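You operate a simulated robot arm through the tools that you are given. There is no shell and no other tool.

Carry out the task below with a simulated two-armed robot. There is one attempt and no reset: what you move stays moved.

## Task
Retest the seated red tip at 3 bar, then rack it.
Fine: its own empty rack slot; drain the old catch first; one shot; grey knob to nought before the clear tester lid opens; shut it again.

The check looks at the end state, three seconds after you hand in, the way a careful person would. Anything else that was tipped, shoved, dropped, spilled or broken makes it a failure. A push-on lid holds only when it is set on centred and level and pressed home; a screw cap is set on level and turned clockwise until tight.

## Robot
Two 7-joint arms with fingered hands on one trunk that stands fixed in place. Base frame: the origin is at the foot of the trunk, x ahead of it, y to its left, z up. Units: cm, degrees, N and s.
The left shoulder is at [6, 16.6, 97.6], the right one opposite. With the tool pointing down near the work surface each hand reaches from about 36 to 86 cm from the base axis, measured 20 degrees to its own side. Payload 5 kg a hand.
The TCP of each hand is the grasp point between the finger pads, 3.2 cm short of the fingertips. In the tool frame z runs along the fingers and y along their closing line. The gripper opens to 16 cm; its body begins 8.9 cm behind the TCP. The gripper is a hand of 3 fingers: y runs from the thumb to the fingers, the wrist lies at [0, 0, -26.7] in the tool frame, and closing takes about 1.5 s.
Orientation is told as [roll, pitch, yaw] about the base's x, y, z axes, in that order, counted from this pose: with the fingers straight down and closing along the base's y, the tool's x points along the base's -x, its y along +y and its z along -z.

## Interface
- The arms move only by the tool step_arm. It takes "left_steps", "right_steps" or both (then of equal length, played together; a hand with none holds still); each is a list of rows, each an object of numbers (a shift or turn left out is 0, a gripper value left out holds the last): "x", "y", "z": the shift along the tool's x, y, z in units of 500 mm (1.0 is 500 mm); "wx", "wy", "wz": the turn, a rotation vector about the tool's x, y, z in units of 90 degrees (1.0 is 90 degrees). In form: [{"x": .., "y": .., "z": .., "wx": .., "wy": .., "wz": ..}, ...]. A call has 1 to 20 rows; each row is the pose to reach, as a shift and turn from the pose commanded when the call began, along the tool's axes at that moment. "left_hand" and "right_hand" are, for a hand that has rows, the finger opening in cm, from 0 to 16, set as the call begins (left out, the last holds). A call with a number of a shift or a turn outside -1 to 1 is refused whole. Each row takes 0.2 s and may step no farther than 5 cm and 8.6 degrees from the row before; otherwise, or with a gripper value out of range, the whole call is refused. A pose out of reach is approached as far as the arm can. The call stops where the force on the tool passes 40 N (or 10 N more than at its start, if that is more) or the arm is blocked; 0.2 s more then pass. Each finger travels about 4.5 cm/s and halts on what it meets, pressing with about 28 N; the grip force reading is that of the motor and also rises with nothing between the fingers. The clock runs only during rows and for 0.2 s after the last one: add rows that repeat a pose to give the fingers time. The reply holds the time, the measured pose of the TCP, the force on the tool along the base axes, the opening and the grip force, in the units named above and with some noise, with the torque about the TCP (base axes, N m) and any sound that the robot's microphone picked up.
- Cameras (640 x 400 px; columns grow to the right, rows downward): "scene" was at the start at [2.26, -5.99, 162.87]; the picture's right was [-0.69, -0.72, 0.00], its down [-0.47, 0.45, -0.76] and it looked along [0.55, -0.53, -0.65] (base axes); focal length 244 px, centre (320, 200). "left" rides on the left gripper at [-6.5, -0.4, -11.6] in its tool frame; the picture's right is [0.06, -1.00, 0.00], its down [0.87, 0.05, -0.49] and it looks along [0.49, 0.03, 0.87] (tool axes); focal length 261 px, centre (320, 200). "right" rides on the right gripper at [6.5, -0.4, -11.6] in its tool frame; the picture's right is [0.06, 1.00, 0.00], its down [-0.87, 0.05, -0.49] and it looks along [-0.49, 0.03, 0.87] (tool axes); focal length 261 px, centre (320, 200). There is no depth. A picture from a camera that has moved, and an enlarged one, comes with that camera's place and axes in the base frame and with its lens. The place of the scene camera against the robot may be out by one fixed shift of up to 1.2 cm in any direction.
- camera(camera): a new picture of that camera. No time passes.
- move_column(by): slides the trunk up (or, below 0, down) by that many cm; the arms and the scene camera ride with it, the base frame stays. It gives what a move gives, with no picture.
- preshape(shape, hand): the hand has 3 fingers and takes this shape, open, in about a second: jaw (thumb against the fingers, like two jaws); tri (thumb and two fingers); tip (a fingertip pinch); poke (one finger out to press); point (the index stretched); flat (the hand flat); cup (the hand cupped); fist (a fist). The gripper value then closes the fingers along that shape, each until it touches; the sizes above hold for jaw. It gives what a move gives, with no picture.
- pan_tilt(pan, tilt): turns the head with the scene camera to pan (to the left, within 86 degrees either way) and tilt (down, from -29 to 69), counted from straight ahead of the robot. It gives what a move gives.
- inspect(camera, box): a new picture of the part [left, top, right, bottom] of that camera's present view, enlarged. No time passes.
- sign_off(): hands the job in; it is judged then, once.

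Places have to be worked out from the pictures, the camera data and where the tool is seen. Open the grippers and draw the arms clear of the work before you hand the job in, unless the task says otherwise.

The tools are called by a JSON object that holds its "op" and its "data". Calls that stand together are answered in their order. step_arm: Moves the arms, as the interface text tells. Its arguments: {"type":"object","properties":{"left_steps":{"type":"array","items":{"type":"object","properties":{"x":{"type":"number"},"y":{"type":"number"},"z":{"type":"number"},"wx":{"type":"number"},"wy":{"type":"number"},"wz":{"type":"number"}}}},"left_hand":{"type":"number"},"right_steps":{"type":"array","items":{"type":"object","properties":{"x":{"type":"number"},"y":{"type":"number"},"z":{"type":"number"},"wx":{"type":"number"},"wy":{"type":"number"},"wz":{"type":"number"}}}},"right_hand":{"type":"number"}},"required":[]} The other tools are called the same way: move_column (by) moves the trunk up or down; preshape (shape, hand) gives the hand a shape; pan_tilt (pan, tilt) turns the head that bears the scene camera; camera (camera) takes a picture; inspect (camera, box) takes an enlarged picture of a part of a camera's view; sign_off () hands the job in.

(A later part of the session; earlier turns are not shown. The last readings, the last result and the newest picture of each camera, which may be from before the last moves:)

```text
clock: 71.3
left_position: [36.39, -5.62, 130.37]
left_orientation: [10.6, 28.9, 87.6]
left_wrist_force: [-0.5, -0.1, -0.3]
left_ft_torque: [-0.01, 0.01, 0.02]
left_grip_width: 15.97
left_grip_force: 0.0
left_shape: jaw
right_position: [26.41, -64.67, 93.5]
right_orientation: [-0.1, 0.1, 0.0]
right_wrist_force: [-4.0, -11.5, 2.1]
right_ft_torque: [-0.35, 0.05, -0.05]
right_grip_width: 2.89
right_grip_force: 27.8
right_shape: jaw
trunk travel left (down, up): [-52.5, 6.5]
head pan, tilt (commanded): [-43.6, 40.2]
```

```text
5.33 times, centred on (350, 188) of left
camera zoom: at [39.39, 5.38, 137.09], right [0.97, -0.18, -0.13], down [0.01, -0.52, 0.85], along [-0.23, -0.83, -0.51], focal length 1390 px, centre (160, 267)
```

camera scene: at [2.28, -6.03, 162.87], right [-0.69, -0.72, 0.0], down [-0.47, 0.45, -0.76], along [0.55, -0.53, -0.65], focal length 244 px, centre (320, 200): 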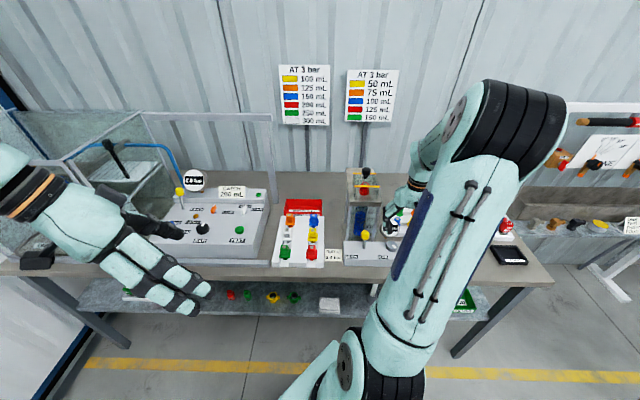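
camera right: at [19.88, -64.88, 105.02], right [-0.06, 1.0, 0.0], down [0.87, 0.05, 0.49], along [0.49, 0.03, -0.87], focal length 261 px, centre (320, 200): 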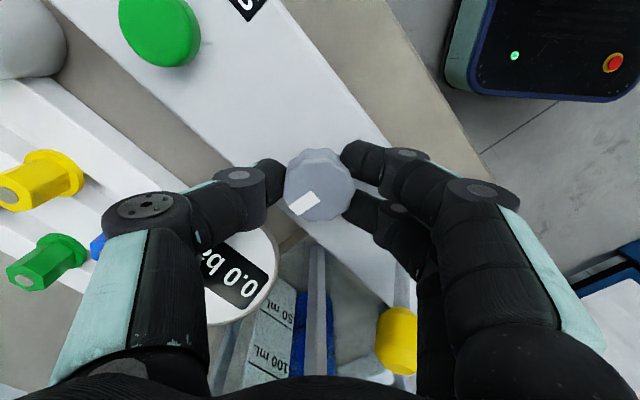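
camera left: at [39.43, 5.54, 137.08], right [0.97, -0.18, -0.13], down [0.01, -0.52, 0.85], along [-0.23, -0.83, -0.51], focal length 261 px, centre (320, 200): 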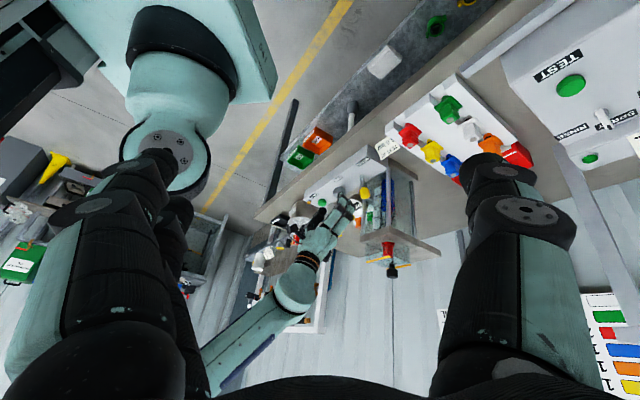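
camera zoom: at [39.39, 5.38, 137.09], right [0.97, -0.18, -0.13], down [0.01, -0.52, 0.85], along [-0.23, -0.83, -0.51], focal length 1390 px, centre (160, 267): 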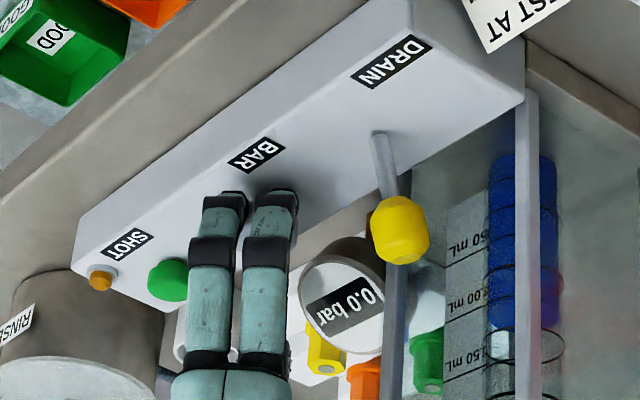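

The gauge reads 0.0 bar and the lamp is off. I open, turn the hand to -43.6° around the knob, rise, and compare the pointer with the first picture.

{"op": "step_arm", "data": {"right_steps": [{"z": 0}, {"z": 0}, {"z": 0}, {"z": -0.02}, {"z": -0.02, "wz": 0.0808}, {"z": -0.02, "wz": 0.1615}, {"z": -0.02, "wz": 0.2423}, {"z": -0.02, "wz": 0.323}, {"z": -0.02, "wz": 0.4038}, {"z": -0.02, "wz": 0.4845}, {"z": -0.11, "wz": 0.4845}, {"z": -0.208, "wz": 0.4845}], "right_hand": 6}}

{"op": "camera", "data": {"camera": "right"}}

{"op": "inspect", "data": {"camera": "right", "box": [260, 80, 380, 260]}}

```text
clock: 73.9
left_position: [36.46, -5.6, 130.26]
left_orientation: [10.6, 28.9, 87.6]
left_wrist_force: [0.4, -0.2, 0.3]
left_ft_torque: [0.01, 0.0, -0.02]
left_grip_width: 16.01
left_grip_force: 0.0
left_shape: jaw
right_position: [26.42, -64.24, 104.01]
right_orientation: [-0.1, 0.2, -43.6]
right_wrist_force: [-0.4, 0.1, -0.9]
right_ft_torque: [0.0, -0.02, -0.02]
right_grip_width: 5.96
right_grip_force: 0.1
right_shape: jaw
trunk travel left (down, up): [-52.5, 6.5]
head pan, tilt (commanded): [-43.6, 40.2]
```

```text
taken
camera right: at [21.51, -59.87, 115.39], right [0.64, 0.77, 0.0], down [0.67, -0.56, 0.49], along [0.37, -0.32, -0.87], focal length 261 px, centre (320, 200)
```

right: 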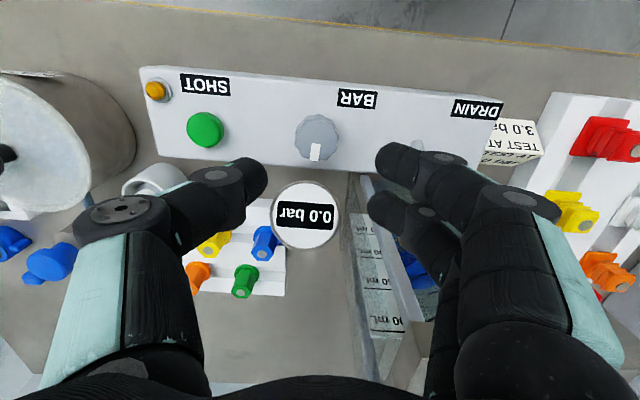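

```text
2.22 times, centred on (320, 170) of right
camera zoom: at [21.51, -59.87, 115.39], right [0.64, 0.77, 0.0], down [0.67, -0.56, 0.49], along [0.37, -0.32, -0.87], focal length 579 px, centre (320, 267)
```

zoom: 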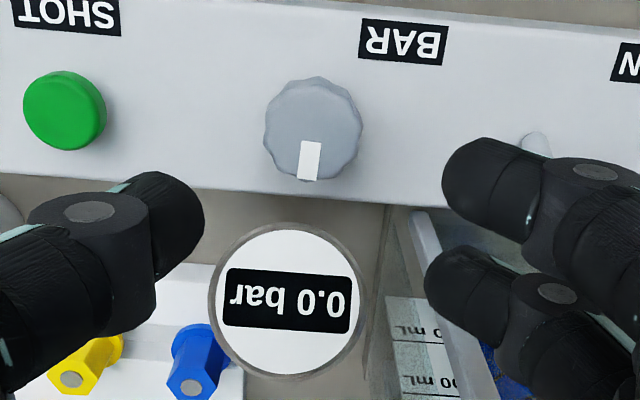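

The pointer is back exactly as at first and the gauge is at 0.0 bar. For the lid I gain reach by raising the trunk 6.5 cm, after lifting the hand clear to z 122 and tilting it 25° in front of the tower.

{"op": "step_arm", "data": {"right_steps": [{"z": -0.09}, {"z": -0.18}, {"z": -0.27}, {"z": -0.36}, {"x": -0.017, "y": 0.07, "z": -0.36, "wy": -0.0926}, {"x": -0.035, "y": 0.14, "z": -0.36, "wy": -0.185}, {"x": -0.052, "y": 0.21, "z": -0.36, "wy": -0.2778}], "right_hand": 8}}

{"op": "move_column", "data": {"by": 6.4}}

{"op": "camera", "data": {"camera": "right"}}

{"op": "camera", "data": {"camera": "scene"}}

{"op": "camera", "data": {"camera": "left"}}

```text
clock: 75.5
left_position: [36.52, -5.6, 130.3]
left_orientation: [10.5, 28.8, 87.6]
left_wrist_force: [-0.1, 0.3, -0.4]
left_ft_torque: [0.01, -0.01, 0.03]
left_grip_width: 16.0
left_grip_force: 0.1
left_shape: jaw
right_position: [35.64, -58.47, 122.06]
right_orientation: [-0.3, -25.0, -43.5]
right_wrist_force: [-0.3, 0.3, -0.3]
right_ft_torque: [-0.01, -0.02, -0.02]
right_grip_width: 7.94
right_grip_force: 0.1
right_shape: jaw
trunk travel left (down, up): [-52.5, 6.5]
head pan, tilt (commanded): [-43.6, 40.2]
```

```text
clock: 76.5
left_position: [36.46, -5.6, 136.56]
left_orientation: [10.6, 28.9, 87.6]
left_wrist_force: [-1.0, 0.0, -0.4]
left_ft_torque: [0.05, -0.01, 0.01]
left_grip_width: 15.99
left_grip_force: 0.0
left_shape: jaw
right_position: [35.56, -58.62, 128.45]
right_orientation: [-0.2, -24.9, -43.4]
right_wrist_force: [0.8, -0.1, -0.1]
right_ft_torque: [-0.02, -0.02, 0.03]
right_grip_width: 7.99
right_grip_force: 0.0
right_shape: jaw
trunk travel left (down, up): [-58.9, 0.1]
head pan, tilt (commanded): [-43.6, 40.2]
```

```text
taken
camera right: at [27.53, -51.32, 136.09], right [0.65, 0.76, -0.03], down [0.46, -0.36, 0.81], along [0.61, -0.54, -0.58], focal length 261 px, centre (320, 200)
```

right: 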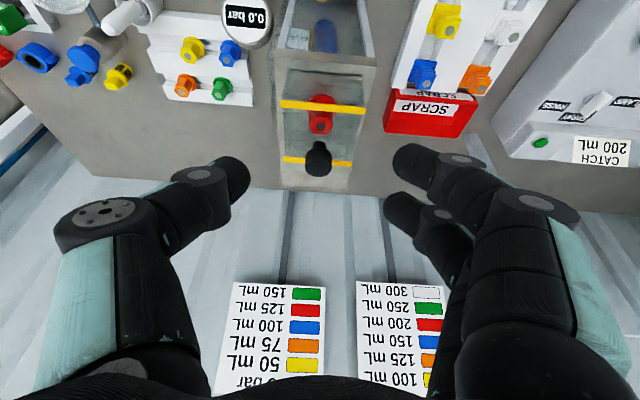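

```text
taken
camera scene: at [2.28, -6.08, 169.27], right [-0.69, -0.72, 0.0], down [-0.47, 0.45, -0.76], along [0.55, -0.53, -0.65], focal length 244 px, centre (320, 200)
```

scene: 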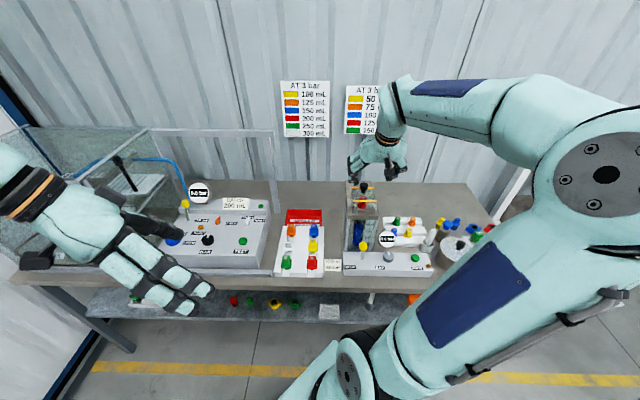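

```text
taken
camera left: at [39.44, 5.44, 143.46], right [0.97, -0.18, -0.13], down [0.01, -0.52, 0.85], along [-0.23, -0.83, -0.51], focal length 261 px, centre (320, 200)
```

left: 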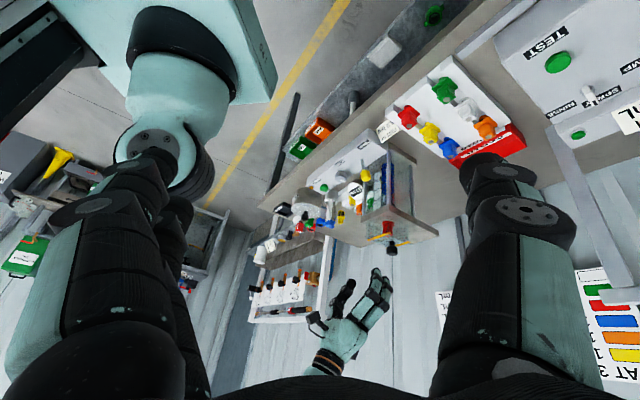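

I zoom on the lid's knob from this new angle to fix its place precisely.

{"op": "inspect", "data": {"camera": "right", "box": [260, 60, 380, 200]}}

{"op": "inspect", "data": {"camera": "left", "box": [350, 190, 450, 270]}}

{"op": "inspect", "data": {"camera": "scene", "box": [335, 170, 395, 230]}}

```text
2.86 times, centred on (320, 130) of right
camera zoom: at [27.53, -51.32, 136.09], right [0.65, 0.76, -0.03], down [0.46, -0.36, 0.81], along [0.61, -0.54, -0.58], focal length 745 px, centre (320, 400)
```

zoom: 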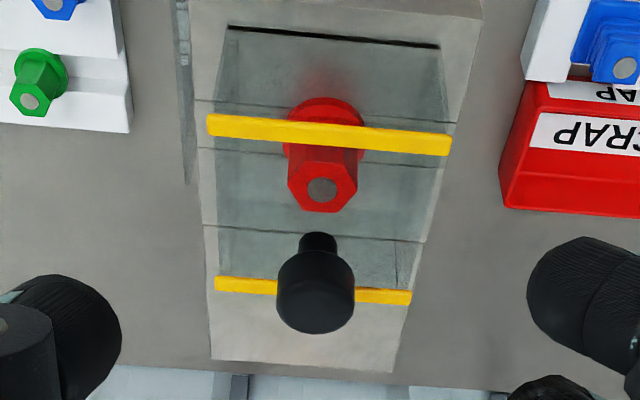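

```text
5.00 times, centred on (400, 230) of left
camera zoom: at [39.44, 5.44, 143.46], right [0.97, -0.18, -0.13], down [0.01, -0.52, 0.85], along [-0.23, -0.83, -0.51], focal length 1303 px, centre (-80, 50)
```

zoom: 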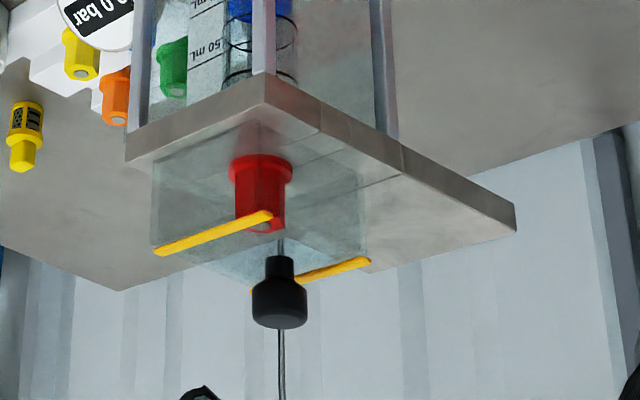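

```text
6.67 times, centred on (365, 200) of scene
camera zoom: at [2.28, -6.08, 169.27], right [-0.69, -0.72, 0.0], down [-0.47, 0.45, -0.76], along [0.55, -0.53, -0.65], focal length 1624 px, centre (20, 200)
```

zoom: 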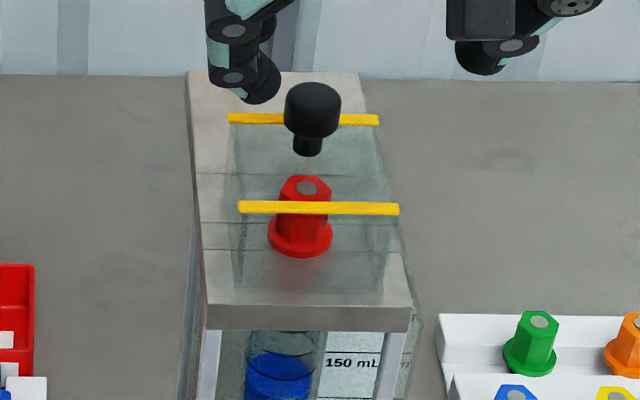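

The knob's axis is at u≈75.8, v≈17.8 with its head at z 115–117.2, slightly behind the lid's middle; lid spans u 70.6–78.5. I approach with open fingers to about 3 cm short of grasp and look.

{"op": "step_arm", "data": {"right_steps": [{"x": -0.0143, "y": 0.0007, "z": 0.056}, {"x": -0.0286, "y": 0.0014, "z": 0.112}, {"x": -0.043, "y": 0.0022, "z": 0.167}, {"x": -0.0573, "y": 0.0029, "z": 0.223}]}}

{"op": "camera", "data": {"camera": "right"}}

{"op": "inspect", "data": {"camera": "left", "box": [350, 190, 450, 270]}}

{"op": "inspect", "data": {"camera": "scene", "box": [325, 140, 425, 230]}}

```text
clock: 77.5
left_position: [36.64, -5.73, 136.71]
left_orientation: [10.6, 28.9, 87.6]
left_wrist_force: [0.2, -0.3, -0.6]
left_ft_torque: [0.0, 0.0, -0.04]
left_grip_width: 15.99
left_grip_force: 0.0
left_shape: jaw
right_position: [41.22, -63.56, 119.37]
right_orientation: [-0.2, -24.9, -43.6]
right_wrist_force: [-0.2, 0.4, -1.0]
right_ft_torque: [0.0, 0.02, -0.04]
right_grip_width: 7.93
right_grip_force: 0.1
right_shape: jaw
trunk travel left (down, up): [-58.9, 0.1]
head pan, tilt (commanded): [-43.6, 40.2]
```

```text
taken
camera right: at [33.07, -56.24, 127.14], right [0.65, 0.76, -0.03], down [0.46, -0.36, 0.81], along [0.61, -0.54, -0.58], focal length 261 px, centre (320, 200)
```

right: 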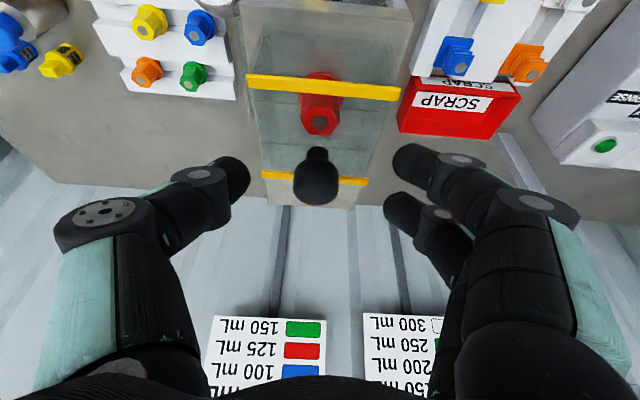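

```text
5.00 times, centred on (400, 230) of left
camera zoom: at [39.5, 5.41, 143.45], right [0.97, -0.18, -0.13], down [0.01, -0.52, 0.85], along [-0.23, -0.83, -0.51], focal length 1303 px, centre (-80, 50)
```

zoom: 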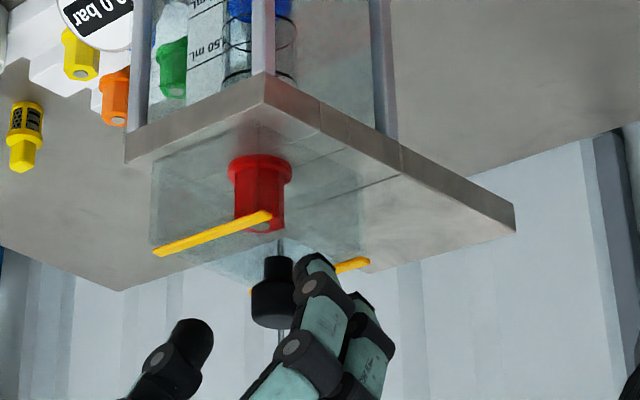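

```text
4.44 times, centred on (375, 185) of scene
camera zoom: at [2.34, -6.11, 169.27], right [-0.69, -0.72, 0.0], down [-0.47, 0.45, -0.76], along [0.55, -0.53, -0.65], focal length 1083 px, centre (76, 267)
```

zoom: 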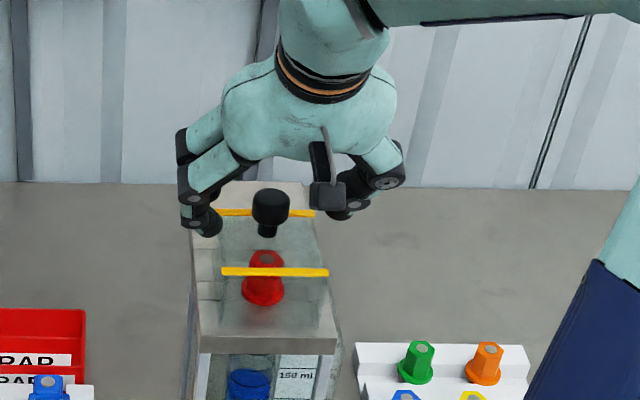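

The knob is nearly centred between the fingers (top at about (75.8, 17.7, 116.9)). I advance the last 2.7 cm.

{"op": "step_arm", "data": {"right_steps": [{"x": -0.0055, "y": -0.0015, "z": 0.027}, {"x": -0.0111, "y": -0.003, "z": 0.053}]}}

{"op": "camera", "data": {"camera": "right"}}

{"op": "inspect", "data": {"camera": "left", "box": [370, 200, 430, 260]}}

```text
clock: 78.1
left_position: [36.51, -5.69, 136.73]
left_orientation: [10.6, 29.0, 87.5]
left_wrist_force: [0.8, -0.2, 0.0]
left_ft_torque: [-0.02, -0.02, -0.01]
left_grip_width: 15.98
left_grip_force: 0.1
left_shape: jaw
right_position: [42.07, -64.69, 117.29]
right_orientation: [-0.2, -24.9, -43.5]
right_wrist_force: [0.0, 0.3, 0.1]
right_ft_torque: [0.03, 0.01, -0.01]
right_grip_width: 8.0
right_grip_force: 0.0
right_shape: jaw
trunk travel left (down, up): [-58.9, 0.1]
head pan, tilt (commanded): [-43.6, 40.2]
```

```text
taken
camera right: at [33.96, -57.39, 124.98], right [0.65, 0.76, -0.03], down [0.46, -0.36, 0.81], along [0.61, -0.54, -0.58], focal length 261 px, centre (320, 200)
```

right: 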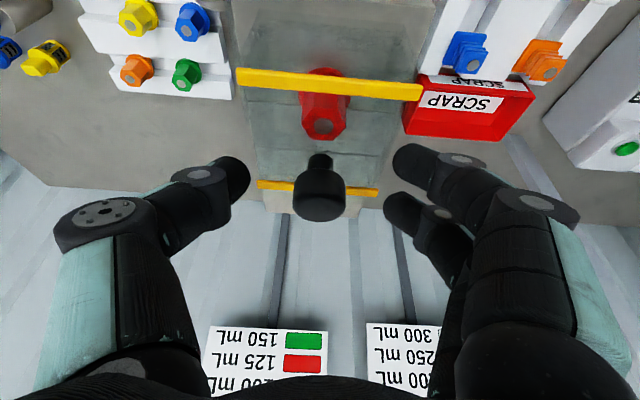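

```text
6.67 times, centred on (400, 230) of left
camera zoom: at [39.42, 5.47, 143.47], right [0.97, -0.18, -0.13], down [0.01, -0.52, 0.85], along [-0.23, -0.83, -0.51], focal length 1738 px, centre (-213, 0)
```

zoom: 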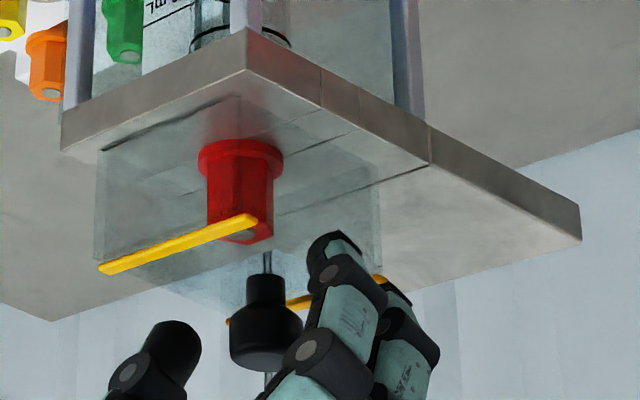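

The knob is right at the grasp point. I close the fingers on it.

{"op": "step_arm", "data": {"right_steps": [{"x": 0}, {"x": 0}, {"x": 0}, {"x": 0}, {"x": 0}, {"x": 0}, {"x": 0}, {"x": 0}], "right_hand": 0.5}}

{"op": "camera", "data": {"camera": "right"}}

{"op": "inspect", "data": {"camera": "left", "box": [370, 200, 430, 260]}}

```text
clock: 79.9
left_position: [36.5, -5.74, 136.59]
left_orientation: [10.7, 28.9, 87.5]
left_wrist_force: [-0.7, 0.3, 0.3]
left_ft_torque: [-0.03, 0.02, 0.0]
left_grip_width: 15.97
left_grip_force: 0.0
left_shape: jaw
right_position: [42.04, -64.57, 117.36]
right_orientation: [-0.2, -24.8, -43.5]
right_wrist_force: [1.9, 0.5, 0.2]
right_ft_torque: [0.34, -0.16, -0.08]
right_grip_width: 3.3
right_grip_force: 28.2
right_shape: jaw
trunk travel left (down, up): [-58.9, 0.1]
head pan, tilt (commanded): [-43.6, 40.2]
```

```text
taken
camera right: at [33.96, -57.39, 124.99], right [0.65, 0.76, -0.03], down [0.46, -0.36, 0.81], along [0.61, -0.54, -0.58], focal length 261 px, centre (320, 200)
```

right: 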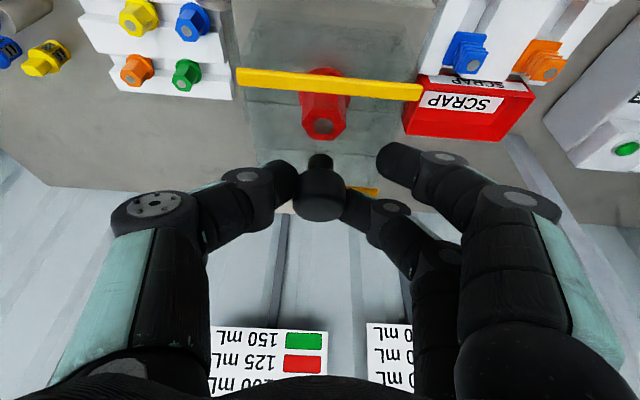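

```text
6.67 times, centred on (400, 230) of left
camera zoom: at [39.44, 5.46, 143.47], right [0.97, -0.18, -0.13], down [0.01, -0.52, 0.85], along [-0.23, -0.83, -0.51], focal length 1738 px, centre (-213, 0)
```

zoom: 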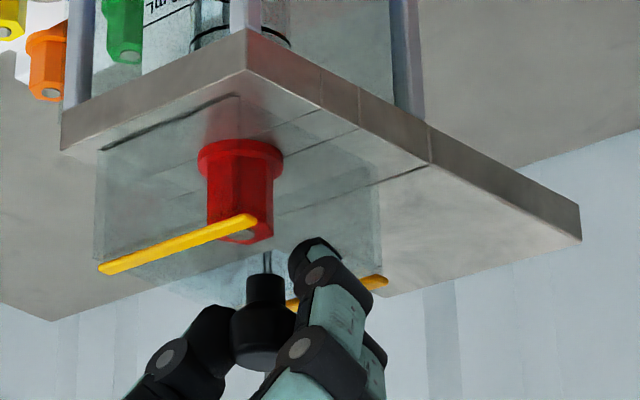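

The thumb and one finger hold the knob's head (28 N). I lift gently 0.6 cm straight up to test how the lid is held.

{"op": "step_arm", "data": {"right_steps": [{"x": -0.0017, "z": -0.0036}, {"x": -0.0034, "z": -0.0073}, {"x": -0.0051, "z": -0.0109}]}}

{"op": "camera", "data": {"camera": "right"}}

{"op": "inspect", "data": {"camera": "left", "box": [370, 200, 430, 260]}}

{"op": "inspect", "data": {"camera": "scene", "box": [325, 160, 405, 230]}}

```text
clock: 80.7
left_position: [36.64, -5.9, 136.72]
left_orientation: [10.6, 28.8, 87.6]
left_wrist_force: [-0.5, -0.7, 1.1]
left_ft_torque: [0.02, 0.01, 0.0]
left_grip_width: 15.99
left_grip_force: 0.0
left_shape: jaw
right_position: [42.0, -64.68, 117.5]
right_orientation: [-0.2, -24.4, -43.6]
right_wrist_force: [1.7, 3.3, -25.3]
right_ft_torque: [0.39, 0.05, -0.13]
right_grip_width: 3.11
right_grip_force: 28.0
right_shape: jaw
trunk travel left (down, up): [-58.9, 0.1]
head pan, tilt (commanded): [-43.6, 40.2]
```

```text
taken
camera right: at [34.01, -57.47, 125.32], right [0.65, 0.76, -0.03], down [0.46, -0.36, 0.81], along [0.6, -0.54, -0.59], focal length 261 px, centre (320, 200)
```

right: 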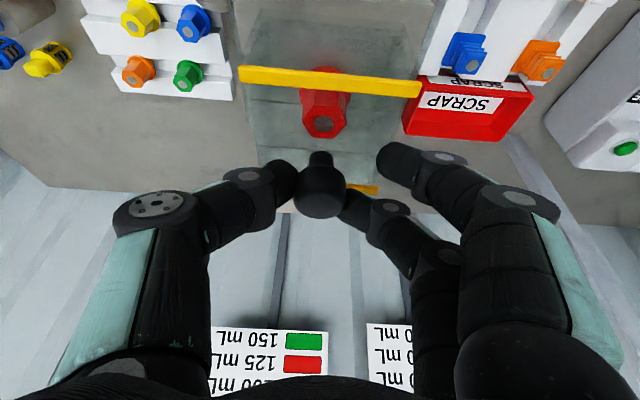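

```text
6.67 times, centred on (400, 230) of left
camera zoom: at [39.56, 5.3, 143.4], right [0.97, -0.18, -0.13], down [0.02, -0.52, 0.85], along [-0.23, -0.83, -0.51], focal length 1738 px, centre (-213, 0)
```

zoom: 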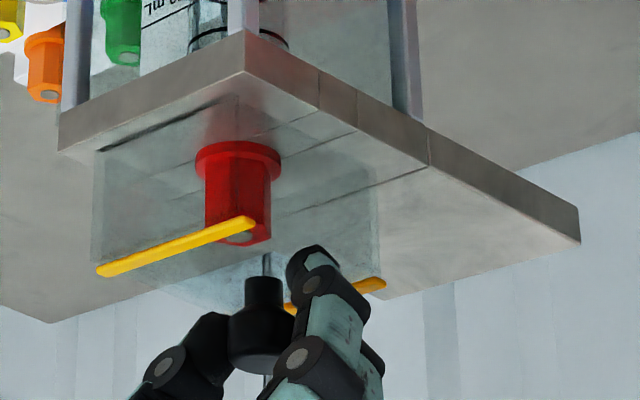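

```text
5.71 times, centred on (365, 195) of scene
camera zoom: at [2.43, -6.24, 169.22], right [-0.69, -0.72, 0.0], down [-0.47, 0.45, -0.76], along [0.55, -0.53, -0.65], focal length 1392 px, centre (63, 229)
```

zoom: 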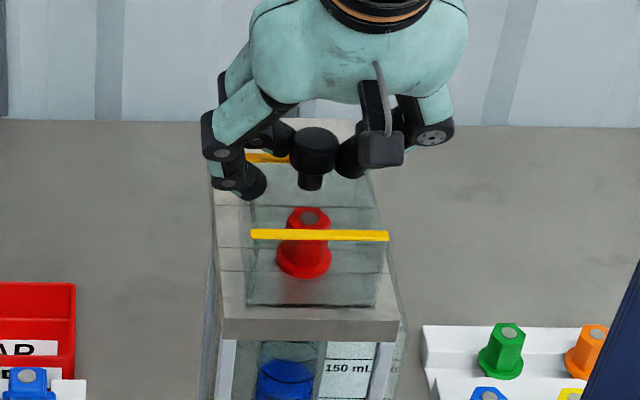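

With 25 N upward the lid did not lift at all, so it does not simply lift off. I relax downward and test whether it slides to the back along the shelf, pushing 0.6 cm in +u.

{"op": "step_arm", "data": {"right_steps": [{"x": 0.0025, "z": 0.0055}, {"x": 0.0025, "z": 0.0055}, {"x": -0.0012, "z": 0.0071}, {"x": -0.0048, "z": 0.0088}, {"x": -0.0084, "z": 0.0105}]}}

{"op": "camera", "data": {"camera": "right"}}

{"op": "inspect", "data": {"camera": "left", "box": [370, 200, 430, 260]}}

```text
clock: 81.9
left_position: [36.56, -5.79, 136.71]
left_orientation: [10.7, 28.9, 87.6]
left_wrist_force: [0.2, -0.1, 0.1]
left_ft_torque: [0.0, 0.03, 0.0]
left_grip_width: 15.99
left_grip_force: 0.1
left_shape: jaw
right_position: [42.5, -65.23, 117.54]
right_orientation: [-0.1, -24.8, -43.5]
right_wrist_force: [3.6, 3.6, -17.1]
right_ft_torque: [0.58, -0.17, -0.11]
right_grip_width: 3.08
right_grip_force: 28.4
right_shape: jaw
trunk travel left (down, up): [-58.9, 0.1]
head pan, tilt (commanded): [-43.6, 40.2]
```

```text
taken
camera right: at [34.51, -58.01, 125.26], right [0.65, 0.76, -0.03], down [0.46, -0.36, 0.81], along [0.61, -0.54, -0.58], focal length 261 px, centre (320, 200)
```

right: 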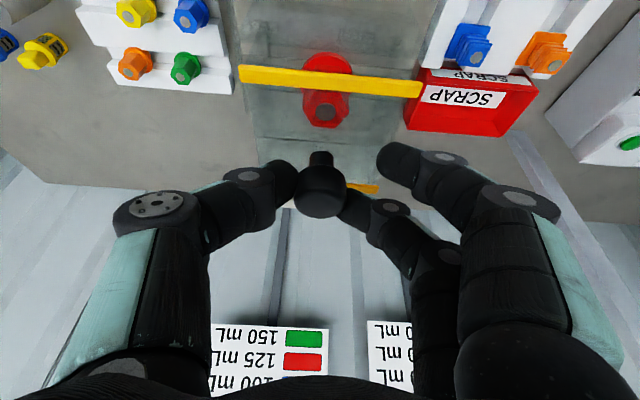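

```text
6.67 times, centred on (400, 230) of left
camera zoom: at [39.54, 5.38, 143.44], right [0.97, -0.18, -0.13], down [0.02, -0.52, 0.85], along [-0.23, -0.83, -0.51], focal length 1738 px, centre (-213, 0)
```

zoom: 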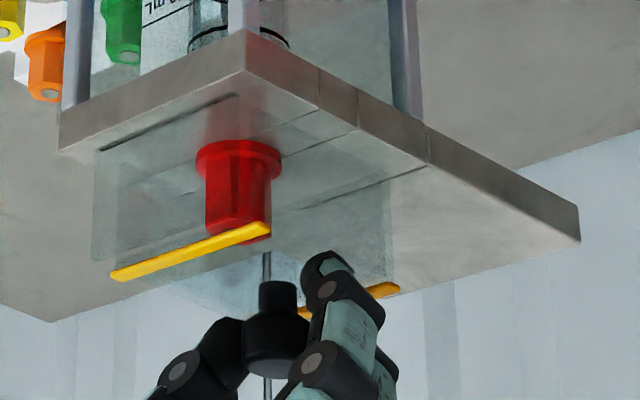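

The lid slid back easily (the yellow bars moved against the tip while the fixed glass walls stayed): it is a sliding lid. I slide it on by 5 cm, easing down slightly.

{"op": "step_arm", "data": {"right_steps": [{"x": -0.015, "z": 0.0102}, {"x": -0.033, "z": 0.0184}, {"x": -0.051, "z": 0.0267}, {"x": -0.069, "z": 0.035}, {"x": -0.0895, "z": 0.0445}]}}

{"op": "camera", "data": {"camera": "right"}}

{"op": "inspect", "data": {"camera": "left", "box": [360, 190, 450, 260]}}

{"op": "inspect", "data": {"camera": "scene", "box": [325, 160, 405, 230]}}

```text
clock: 83.1
left_position: [36.71, -5.82, 136.57]
left_orientation: [10.5, 28.7, 87.7]
left_wrist_force: [0.0, 0.3, 0.6]
left_ft_torque: [0.05, -0.02, -0.02]
left_grip_width: 16.0
left_grip_force: 0.0
left_shape: jaw
right_position: [46.16, -68.72, 117.5]
right_orientation: [-0.2, -24.8, -43.6]
right_wrist_force: [1.0, -0.4, -8.8]
right_ft_torque: [0.39, -0.16, -0.23]
right_grip_width: 3.12
right_grip_force: 28.3
right_shape: jaw
trunk travel left (down, up): [-58.9, 0.1]
head pan, tilt (commanded): [-43.6, 40.2]
```

```text
taken
camera right: at [38.02, -61.47, 125.23], right [0.65, 0.76, -0.03], down [0.46, -0.36, 0.81], along [0.61, -0.54, -0.58], focal length 261 px, centre (320, 200)
```

right: 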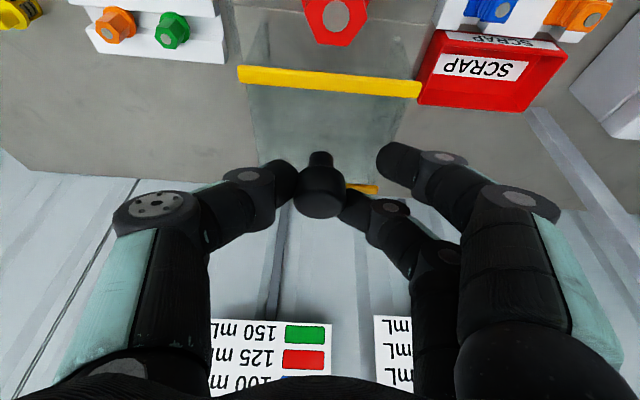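

```text
5.71 times, centred on (405, 225) of left
camera zoom: at [39.51, 5.36, 143.45], right [0.97, -0.18, -0.13], down [0.01, -0.52, 0.85], along [-0.23, -0.83, -0.51], focal length 1489 px, centre (-166, 57)
```

zoom: 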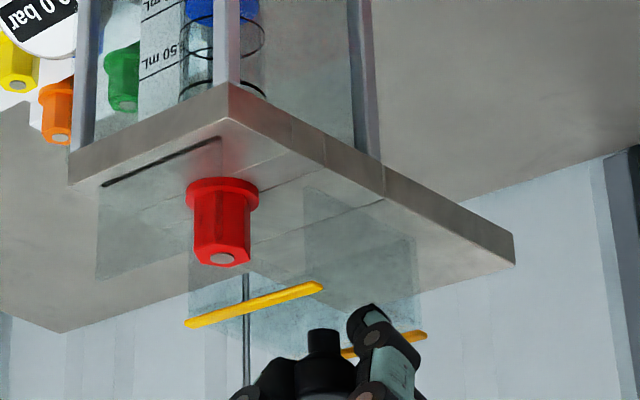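

```text
5.71 times, centred on (365, 195) of scene
camera zoom: at [2.35, -6.17, 169.27], right [-0.69, -0.72, 0.0], down [-0.47, 0.45, -0.76], along [0.55, -0.53, -0.65], focal length 1392 px, centre (63, 229)
```

zoom: 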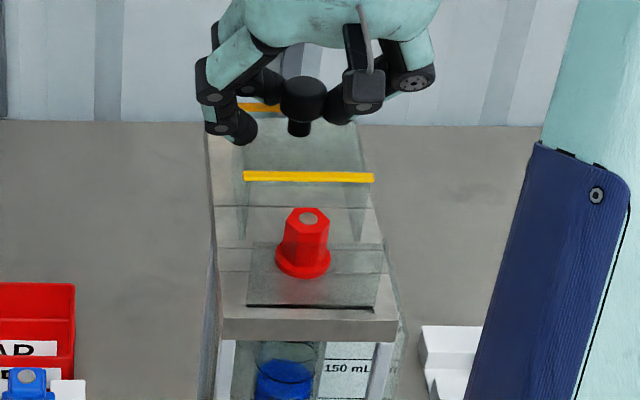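

Now the tip stands free in front of the lid; only a low fixed front pane remains. I slide the lid a further 4.5 cm back for room.

{"op": "step_arm", "data": {"right_steps": [{"x": -0.018, "z": 0.009}, {"x": -0.036, "z": 0.0177}, {"x": -0.054, "z": 0.026}, {"x": -0.072, "z": 0.035}, {"x": -0.081, "z": 0.0392}]}}

{"op": "camera", "data": {"camera": "right"}}

{"op": "inspect", "data": {"camera": "left", "box": [360, 190, 450, 260]}}

{"op": "inspect", "data": {"camera": "scene", "box": [325, 160, 405, 230]}}

```text
clock: 84.3
left_position: [36.25, -5.49, 136.72]
left_orientation: [10.4, 29.0, 87.6]
left_wrist_force: [0.7, 0.0, -0.5]
left_ft_torque: [-0.01, 0.01, 0.02]
left_grip_width: 16.0
left_grip_force: 0.1
left_shape: jaw
right_position: [48.83, -71.5, 117.42]
right_orientation: [0.0, -24.5, -43.7]
right_wrist_force: [-22.6, 17.0, 1.1]
right_ft_torque: [0.53, 0.27, -0.25]
right_grip_width: 3.25
right_grip_force: 28.2
right_shape: jaw
trunk travel left (down, up): [-58.9, 0.1]
head pan, tilt (commanded): [-43.6, 40.2]
```

```text
taken
camera right: at [40.82, -64.24, 125.18], right [0.65, 0.76, -0.03], down [0.46, -0.36, 0.81], along [0.6, -0.54, -0.59], focal length 261 px, centre (320, 200)
```

right: 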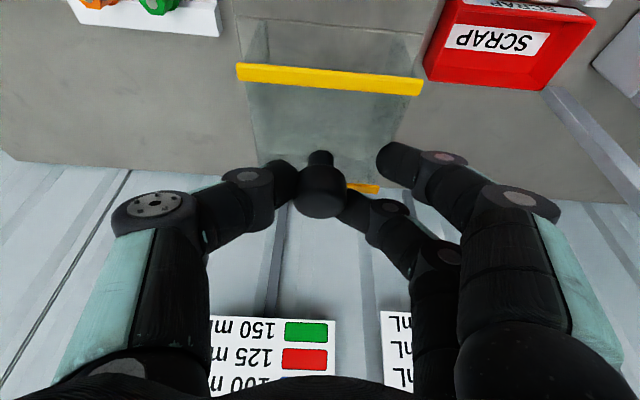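

```text
5.71 times, centred on (405, 225) of left
camera zoom: at [39.16, 5.62, 143.55], right [0.97, -0.19, -0.13], down [0.01, -0.52, 0.85], along [-0.23, -0.83, -0.51], focal length 1489 px, centre (-166, 57)
```

zoom: 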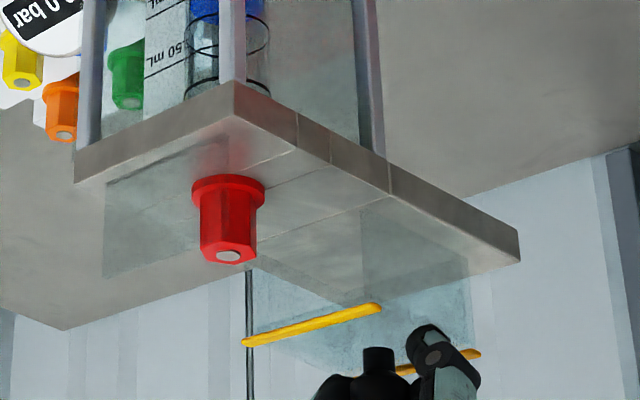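

```text
5.71 times, centred on (365, 195) of scene
camera zoom: at [1.92, -5.84, 169.29], right [-0.69, -0.72, 0.0], down [-0.47, 0.45, -0.76], along [0.55, -0.53, -0.64], focal length 1392 px, centre (63, 229)
```

zoom: 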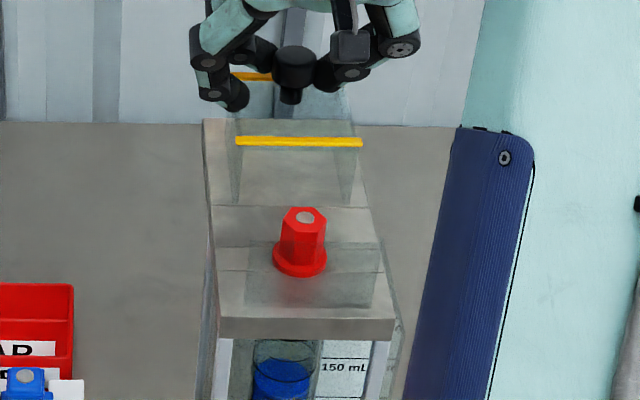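

The lid met its rear stop (28 N) after 9.7 cm; the tip is fully exposed. I ease off 3 mm and open the fingers.

{"op": "step_arm", "data": {"right_steps": [{"x": 0.0055, "z": -0.0025}, {"x": 0.0055, "z": -0.0025}, {"x": 0.0055, "z": -0.0025}, {"x": 0.0055, "z": -0.0025}, {"x": 0.0055, "z": -0.0025}, {"x": 0.0055, "z": -0.0025}], "right_hand": 8}}

{"op": "camera", "data": {"camera": "right"}}

```text
clock: 85.7
left_position: [36.55, -5.75, 136.62]
left_orientation: [10.6, 28.9, 87.6]
left_wrist_force: [-0.3, -0.4, -0.8]
left_ft_torque: [0.04, 0.0, -0.02]
left_grip_width: 15.98
left_grip_force: 0.0
left_shape: jaw
right_position: [49.09, -71.48, 117.4]
right_orientation: [-0.2, -24.8, -43.5]
right_wrist_force: [0.2, -0.3, -0.3]
right_ft_torque: [0.0, 0.02, -0.03]
right_grip_width: 7.94
right_grip_force: 0.1
right_shape: jaw
trunk travel left (down, up): [-58.9, 0.1]
head pan, tilt (commanded): [-43.6, 40.2]
```

```text
taken
camera right: at [40.99, -64.25, 125.09], right [0.65, 0.76, -0.03], down [0.46, -0.36, 0.81], along [0.61, -0.54, -0.58], focal length 261 px, centre (320, 200)
```

right: 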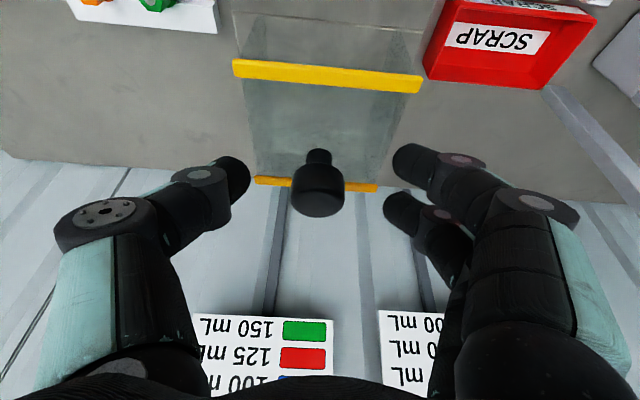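

The lid rests free at its rear stop. I withdraw upward, straighten the hand and stop above and in front of the tip (u 73, z 128) to measure the tip.

{"op": "step_arm", "data": {"right_steps": [{"z": -0.09}, {"z": -0.18}, {"x": 0.042, "z": -0.217, "wy": 0.0919}, {"x": 0.084, "z": -0.2545, "wy": 0.1837}, {"x": 0.126, "z": -0.2918, "wy": 0.2756}]}}

{"op": "camera", "data": {"camera": "right"}}

{"op": "inspect", "data": {"camera": "right", "box": [260, 60, 400, 220]}}

{"op": "inspect", "data": {"camera": "scene", "box": [325, 160, 405, 230]}}

{"op": "inspect", "data": {"camera": "left", "box": [360, 190, 450, 260]}}

```text
clock: 86.9
left_position: [36.6, -5.76, 136.49]
left_orientation: [10.6, 28.9, 87.6]
left_wrist_force: [-0.2, 0.0, -0.7]
left_ft_torque: [0.02, 0.0, -0.02]
left_grip_width: 16.02
left_grip_force: 0.1
left_shape: jaw
right_position: [40.68, -63.31, 128.05]
right_orientation: [-0.3, -0.1, -43.6]
right_wrist_force: [0.0, -0.6, -0.3]
right_ft_torque: [-0.02, 0.01, -0.01]
right_grip_width: 7.95
right_grip_force: 0.1
right_shape: jaw
trunk travel left (down, up): [-58.9, 0.1]
head pan, tilt (commanded): [-43.6, 40.2]
```

```text
taken
camera right: at [35.64, -59.03, 139.56], right [0.64, 0.77, 0.0], down [0.67, -0.56, 0.49], along [0.37, -0.32, -0.87], focal length 261 px, centre (320, 200)
```

right: 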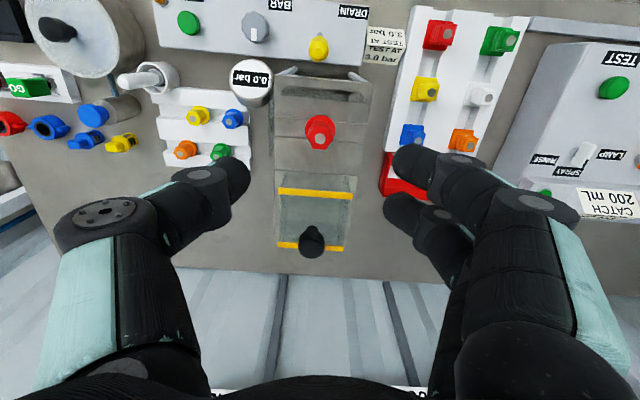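

```text
2.50 times, centred on (330, 140) of right
camera zoom: at [35.64, -59.03, 139.56], right [0.64, 0.77, 0.0], down [0.67, -0.56, 0.49], along [0.37, -0.32, -0.87], focal length 652 px, centre (295, 350)
```

zoom: 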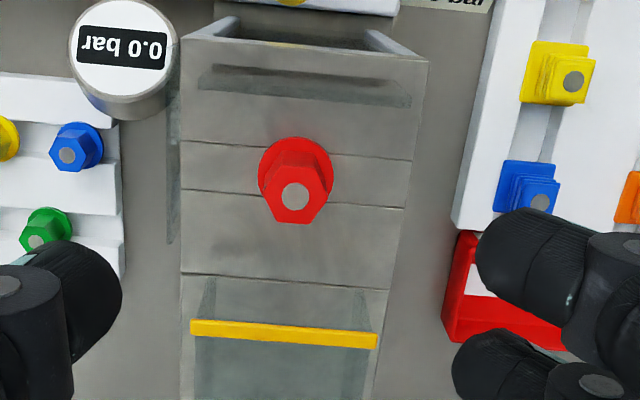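

```text
5.71 times, centred on (365, 195) of scene
camera zoom: at [2.33, -6.09, 169.27], right [-0.69, -0.72, 0.0], down [-0.47, 0.45, -0.76], along [0.55, -0.53, -0.65], focal length 1392 px, centre (63, 229)
```

zoom: 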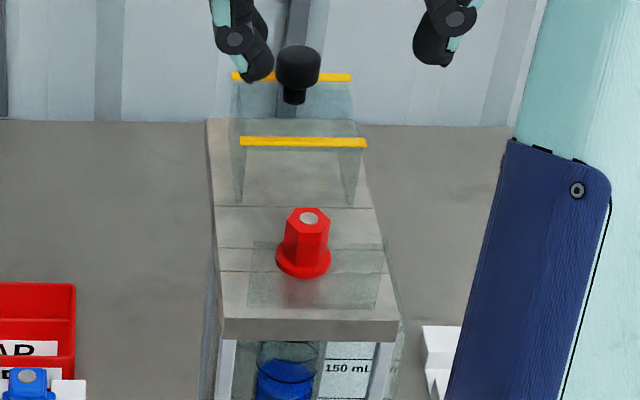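

```text
5.71 times, centred on (405, 225) of left
camera zoom: at [39.48, 5.39, 143.45], right [0.97, -0.18, -0.13], down [0.01, -0.52, 0.85], along [-0.23, -0.83, -0.51], focal length 1489 px, centre (-166, 57)
```

zoom: 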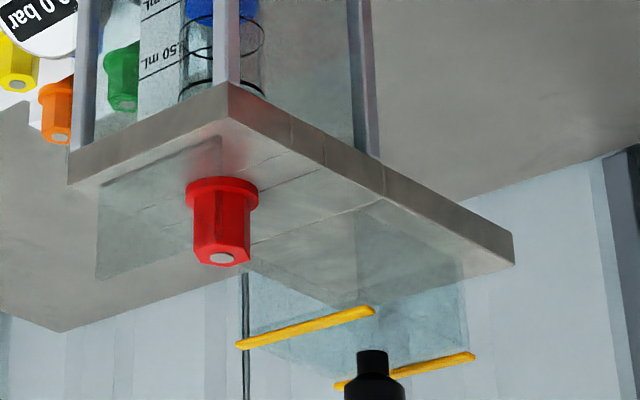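

The tip stands free at (74.55, 17.65), top z≈111.8. I lower the hand straight down over it to z 115 with the fingers open 6 cm and check.

{"op": "step_arm", "data": {"right_steps": [{"x": -0.0143, "y": 0.0015, "z": 0.07}, {"x": -0.0286, "y": 0.003, "z": 0.14}, {"x": -0.0286, "y": 0.003, "z": 0.2}, {"x": -0.0286, "y": 0.003, "z": 0.26}], "right_hand": 6}}

{"op": "camera", "data": {"camera": "right"}}

{"op": "inspect", "data": {"camera": "left", "box": [360, 190, 450, 260]}}

{"op": "inspect", "data": {"camera": "scene", "box": [325, 160, 405, 230]}}

```text
clock: 87.9
left_position: [36.54, -5.74, 136.66]
left_orientation: [10.6, 28.9, 87.7]
left_wrist_force: [0.5, -0.4, -0.9]
left_ft_torque: [0.02, 0.0, -0.01]
left_grip_width: 15.99
left_grip_force: 0.1
left_shape: jaw
right_position: [41.78, -64.24, 114.77]
right_orientation: [-0.3, -0.1, -43.6]
right_wrist_force: [-0.5, -0.1, -0.5]
right_ft_torque: [-0.04, 0.01, 0.01]
right_grip_width: 6.04
right_grip_force: 0.0
right_shape: jaw
trunk travel left (down, up): [-58.9, 0.1]
head pan, tilt (commanded): [-43.6, 40.2]
```

```text
taken
camera right: at [36.72, -59.9, 126.35], right [0.64, 0.77, 0.0], down [0.67, -0.56, 0.49], along [0.37, -0.32, -0.87], focal length 261 px, centre (320, 200)
```

right: 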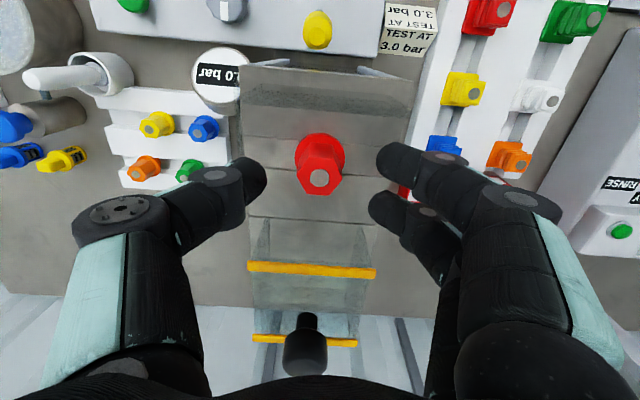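

```text
5.71 times, centred on (405, 225) of left
camera zoom: at [39.46, 5.38, 143.46], right [0.97, -0.18, -0.13], down [0.01, -0.52, 0.85], along [-0.23, -0.83, -0.51], focal length 1489 px, centre (-166, 57)
```

zoom: 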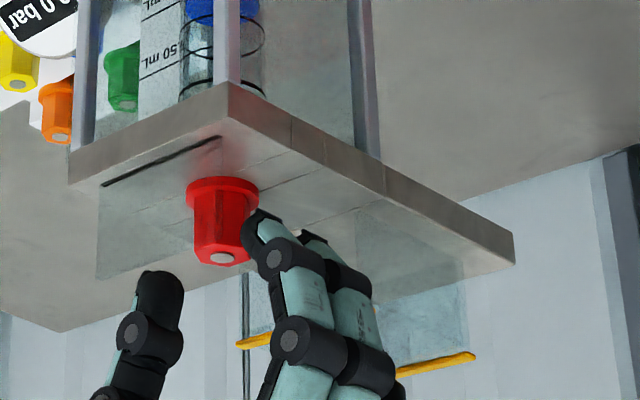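

```text
5.71 times, centred on (365, 195) of scene
camera zoom: at [2.31, -6.1, 169.27], right [-0.69, -0.72, 0.0], down [-0.47, 0.45, -0.76], along [0.55, -0.53, -0.65], focal length 1392 px, centre (63, 229)
```

zoom: 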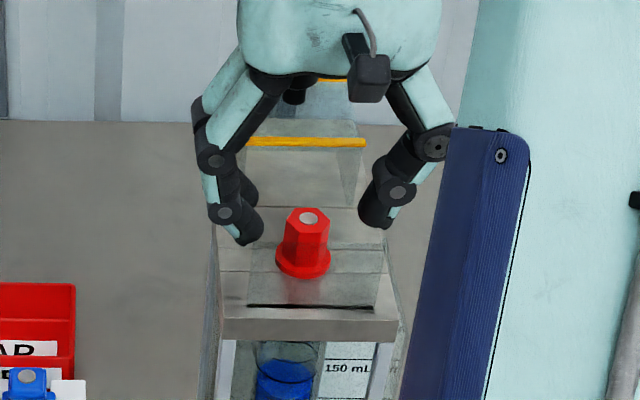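

Alignment is right (tip at 74.5, 17.66). I lower 2.6 cm and close on the tip's body.

{"op": "step_arm", "data": {"right_steps": [{"z": 0.026}, {"z": 0.052}]}}

{"op": "step_arm", "data": {"right_steps": [{"z": 0}, {"z": 0}, {"z": 0}, {"z": 0}, {"z": 0}, {"z": 0}, {"z": 0}], "right_hand": 0.5}}

{"op": "camera", "data": {"camera": "right"}}

{"op": "inspect", "data": {"camera": "left", "box": [360, 190, 450, 260]}}

```text
clock: 88.5
left_position: [36.42, -5.8, 136.68]
left_orientation: [10.6, 29.0, 87.6]
left_wrist_force: [0.0, 0.3, 0.2]
left_ft_torque: [0.02, 0.0, -0.02]
left_grip_width: 15.96
left_grip_force: 0.0
left_shape: jaw
right_position: [41.63, -64.25, 112.31]
right_orientation: [-0.2, 0.0, -43.6]
right_wrist_force: [-0.2, -0.1, 0.4]
right_ft_torque: [0.01, 0.0, 0.03]
right_grip_width: 6.04
right_grip_force: 0.0
right_shape: jaw
trunk travel left (down, up): [-58.9, 0.1]
head pan, tilt (commanded): [-43.6, 40.2]
```

```text
clock: 90.1
left_position: [36.48, -5.75, 136.66]
left_orientation: [10.6, 28.8, 87.6]
left_wrist_force: [0.5, -0.4, -0.3]
left_ft_torque: [0.02, 0.0, 0.01]
left_grip_width: 15.98
left_grip_force: 0.0
left_shape: jaw
right_position: [41.73, -64.32, 112.27]
right_orientation: [-0.1, -0.2, -43.6]
right_wrist_force: [-0.7, -1.2, -0.6]
right_ft_torque: [-0.02, 0.04, 0.04]
right_grip_width: 1.63
right_grip_force: 28.4
right_shape: jaw
trunk travel left (down, up): [-58.9, 0.1]
head pan, tilt (commanded): [-43.6, 40.2]
```

```text
taken
camera right: at [36.66, -59.95, 123.85], right [0.64, 0.77, 0.0], down [0.67, -0.56, 0.49], along [0.37, -0.32, -0.87], focal length 261 px, centre (320, 200)
```

right: 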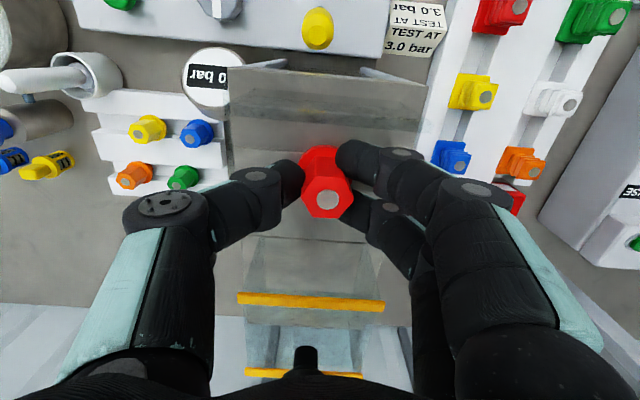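

```text
5.71 times, centred on (405, 225) of left
camera zoom: at [39.42, 5.41, 143.47], right [0.97, -0.18, -0.13], down [0.01, -0.52, 0.85], along [-0.23, -0.83, -0.51], focal length 1489 px, centre (-166, 57)
```

zoom: 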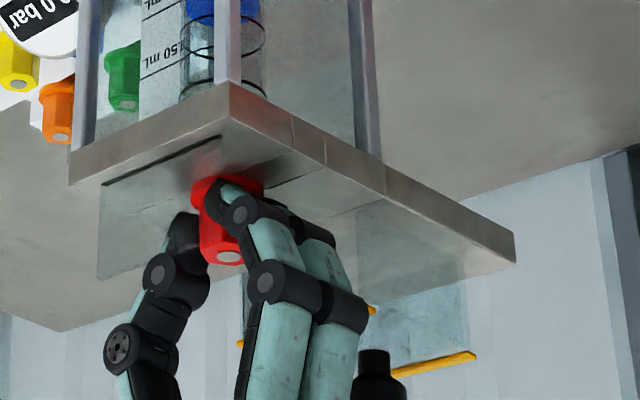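

The tip is gripped (28 N). I lift gently 1 cm and watch the force.

{"op": "step_arm", "data": {"right_steps": [{"z": -0.006}, {"z": -0.012}, {"z": -0.02}]}}

{"op": "inspect", "data": {"camera": "left", "box": [360, 190, 450, 260]}}

{"op": "camera", "data": {"camera": "right"}}

```text
clock: 90.9
left_position: [36.47, -5.61, 136.76]
left_orientation: [10.6, 28.8, 87.7]
left_wrist_force: [-0.1, 0.1, -0.1]
left_ft_torque: [-0.01, 0.01, 0.0]
left_grip_width: 16.01
left_grip_force: 0.1
left_shape: jaw
right_position: [41.77, -64.25, 113.4]
right_orientation: [-0.3, 0.0, -43.6]
right_wrist_force: [0.0, -0.8, -0.9]
right_ft_torque: [-0.03, 0.04, 0.0]
right_grip_width: 1.62
right_grip_force: 27.8
right_shape: jaw
trunk travel left (down, up): [-58.9, 0.1]
head pan, tilt (commanded): [-43.6, 40.2]
```

```text
5.71 times, centred on (405, 225) of left
camera zoom: at [39.42, 5.46, 143.47], right [0.97, -0.18, -0.13], down [0.01, -0.52, 0.85], along [-0.23, -0.83, -0.51], focal length 1489 px, centre (-166, 57)
```

zoom: 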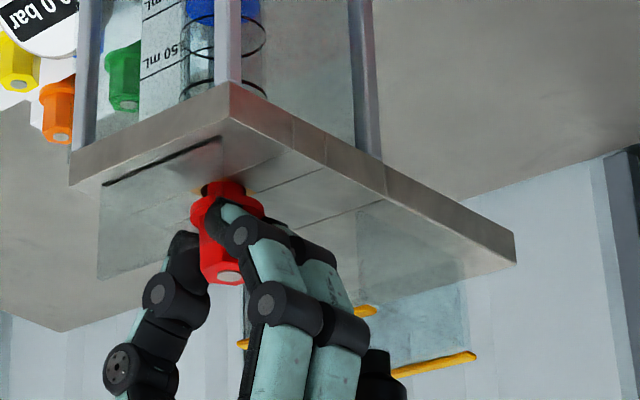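

```text
taken
camera right: at [36.66, -59.89, 124.91], right [0.64, 0.77, 0.0], down [0.67, -0.56, 0.49], along [0.38, -0.32, -0.87], focal length 261 px, centre (320, 200)
```

right: 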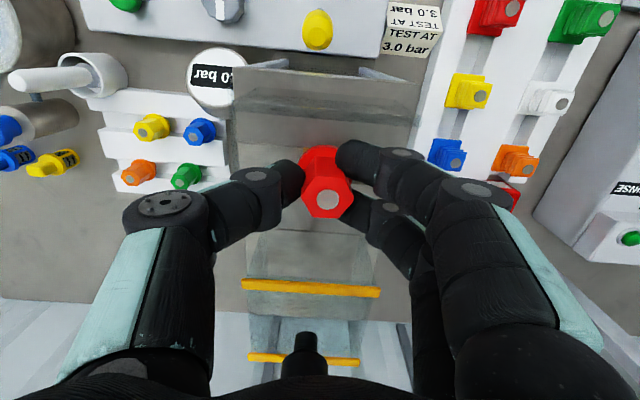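

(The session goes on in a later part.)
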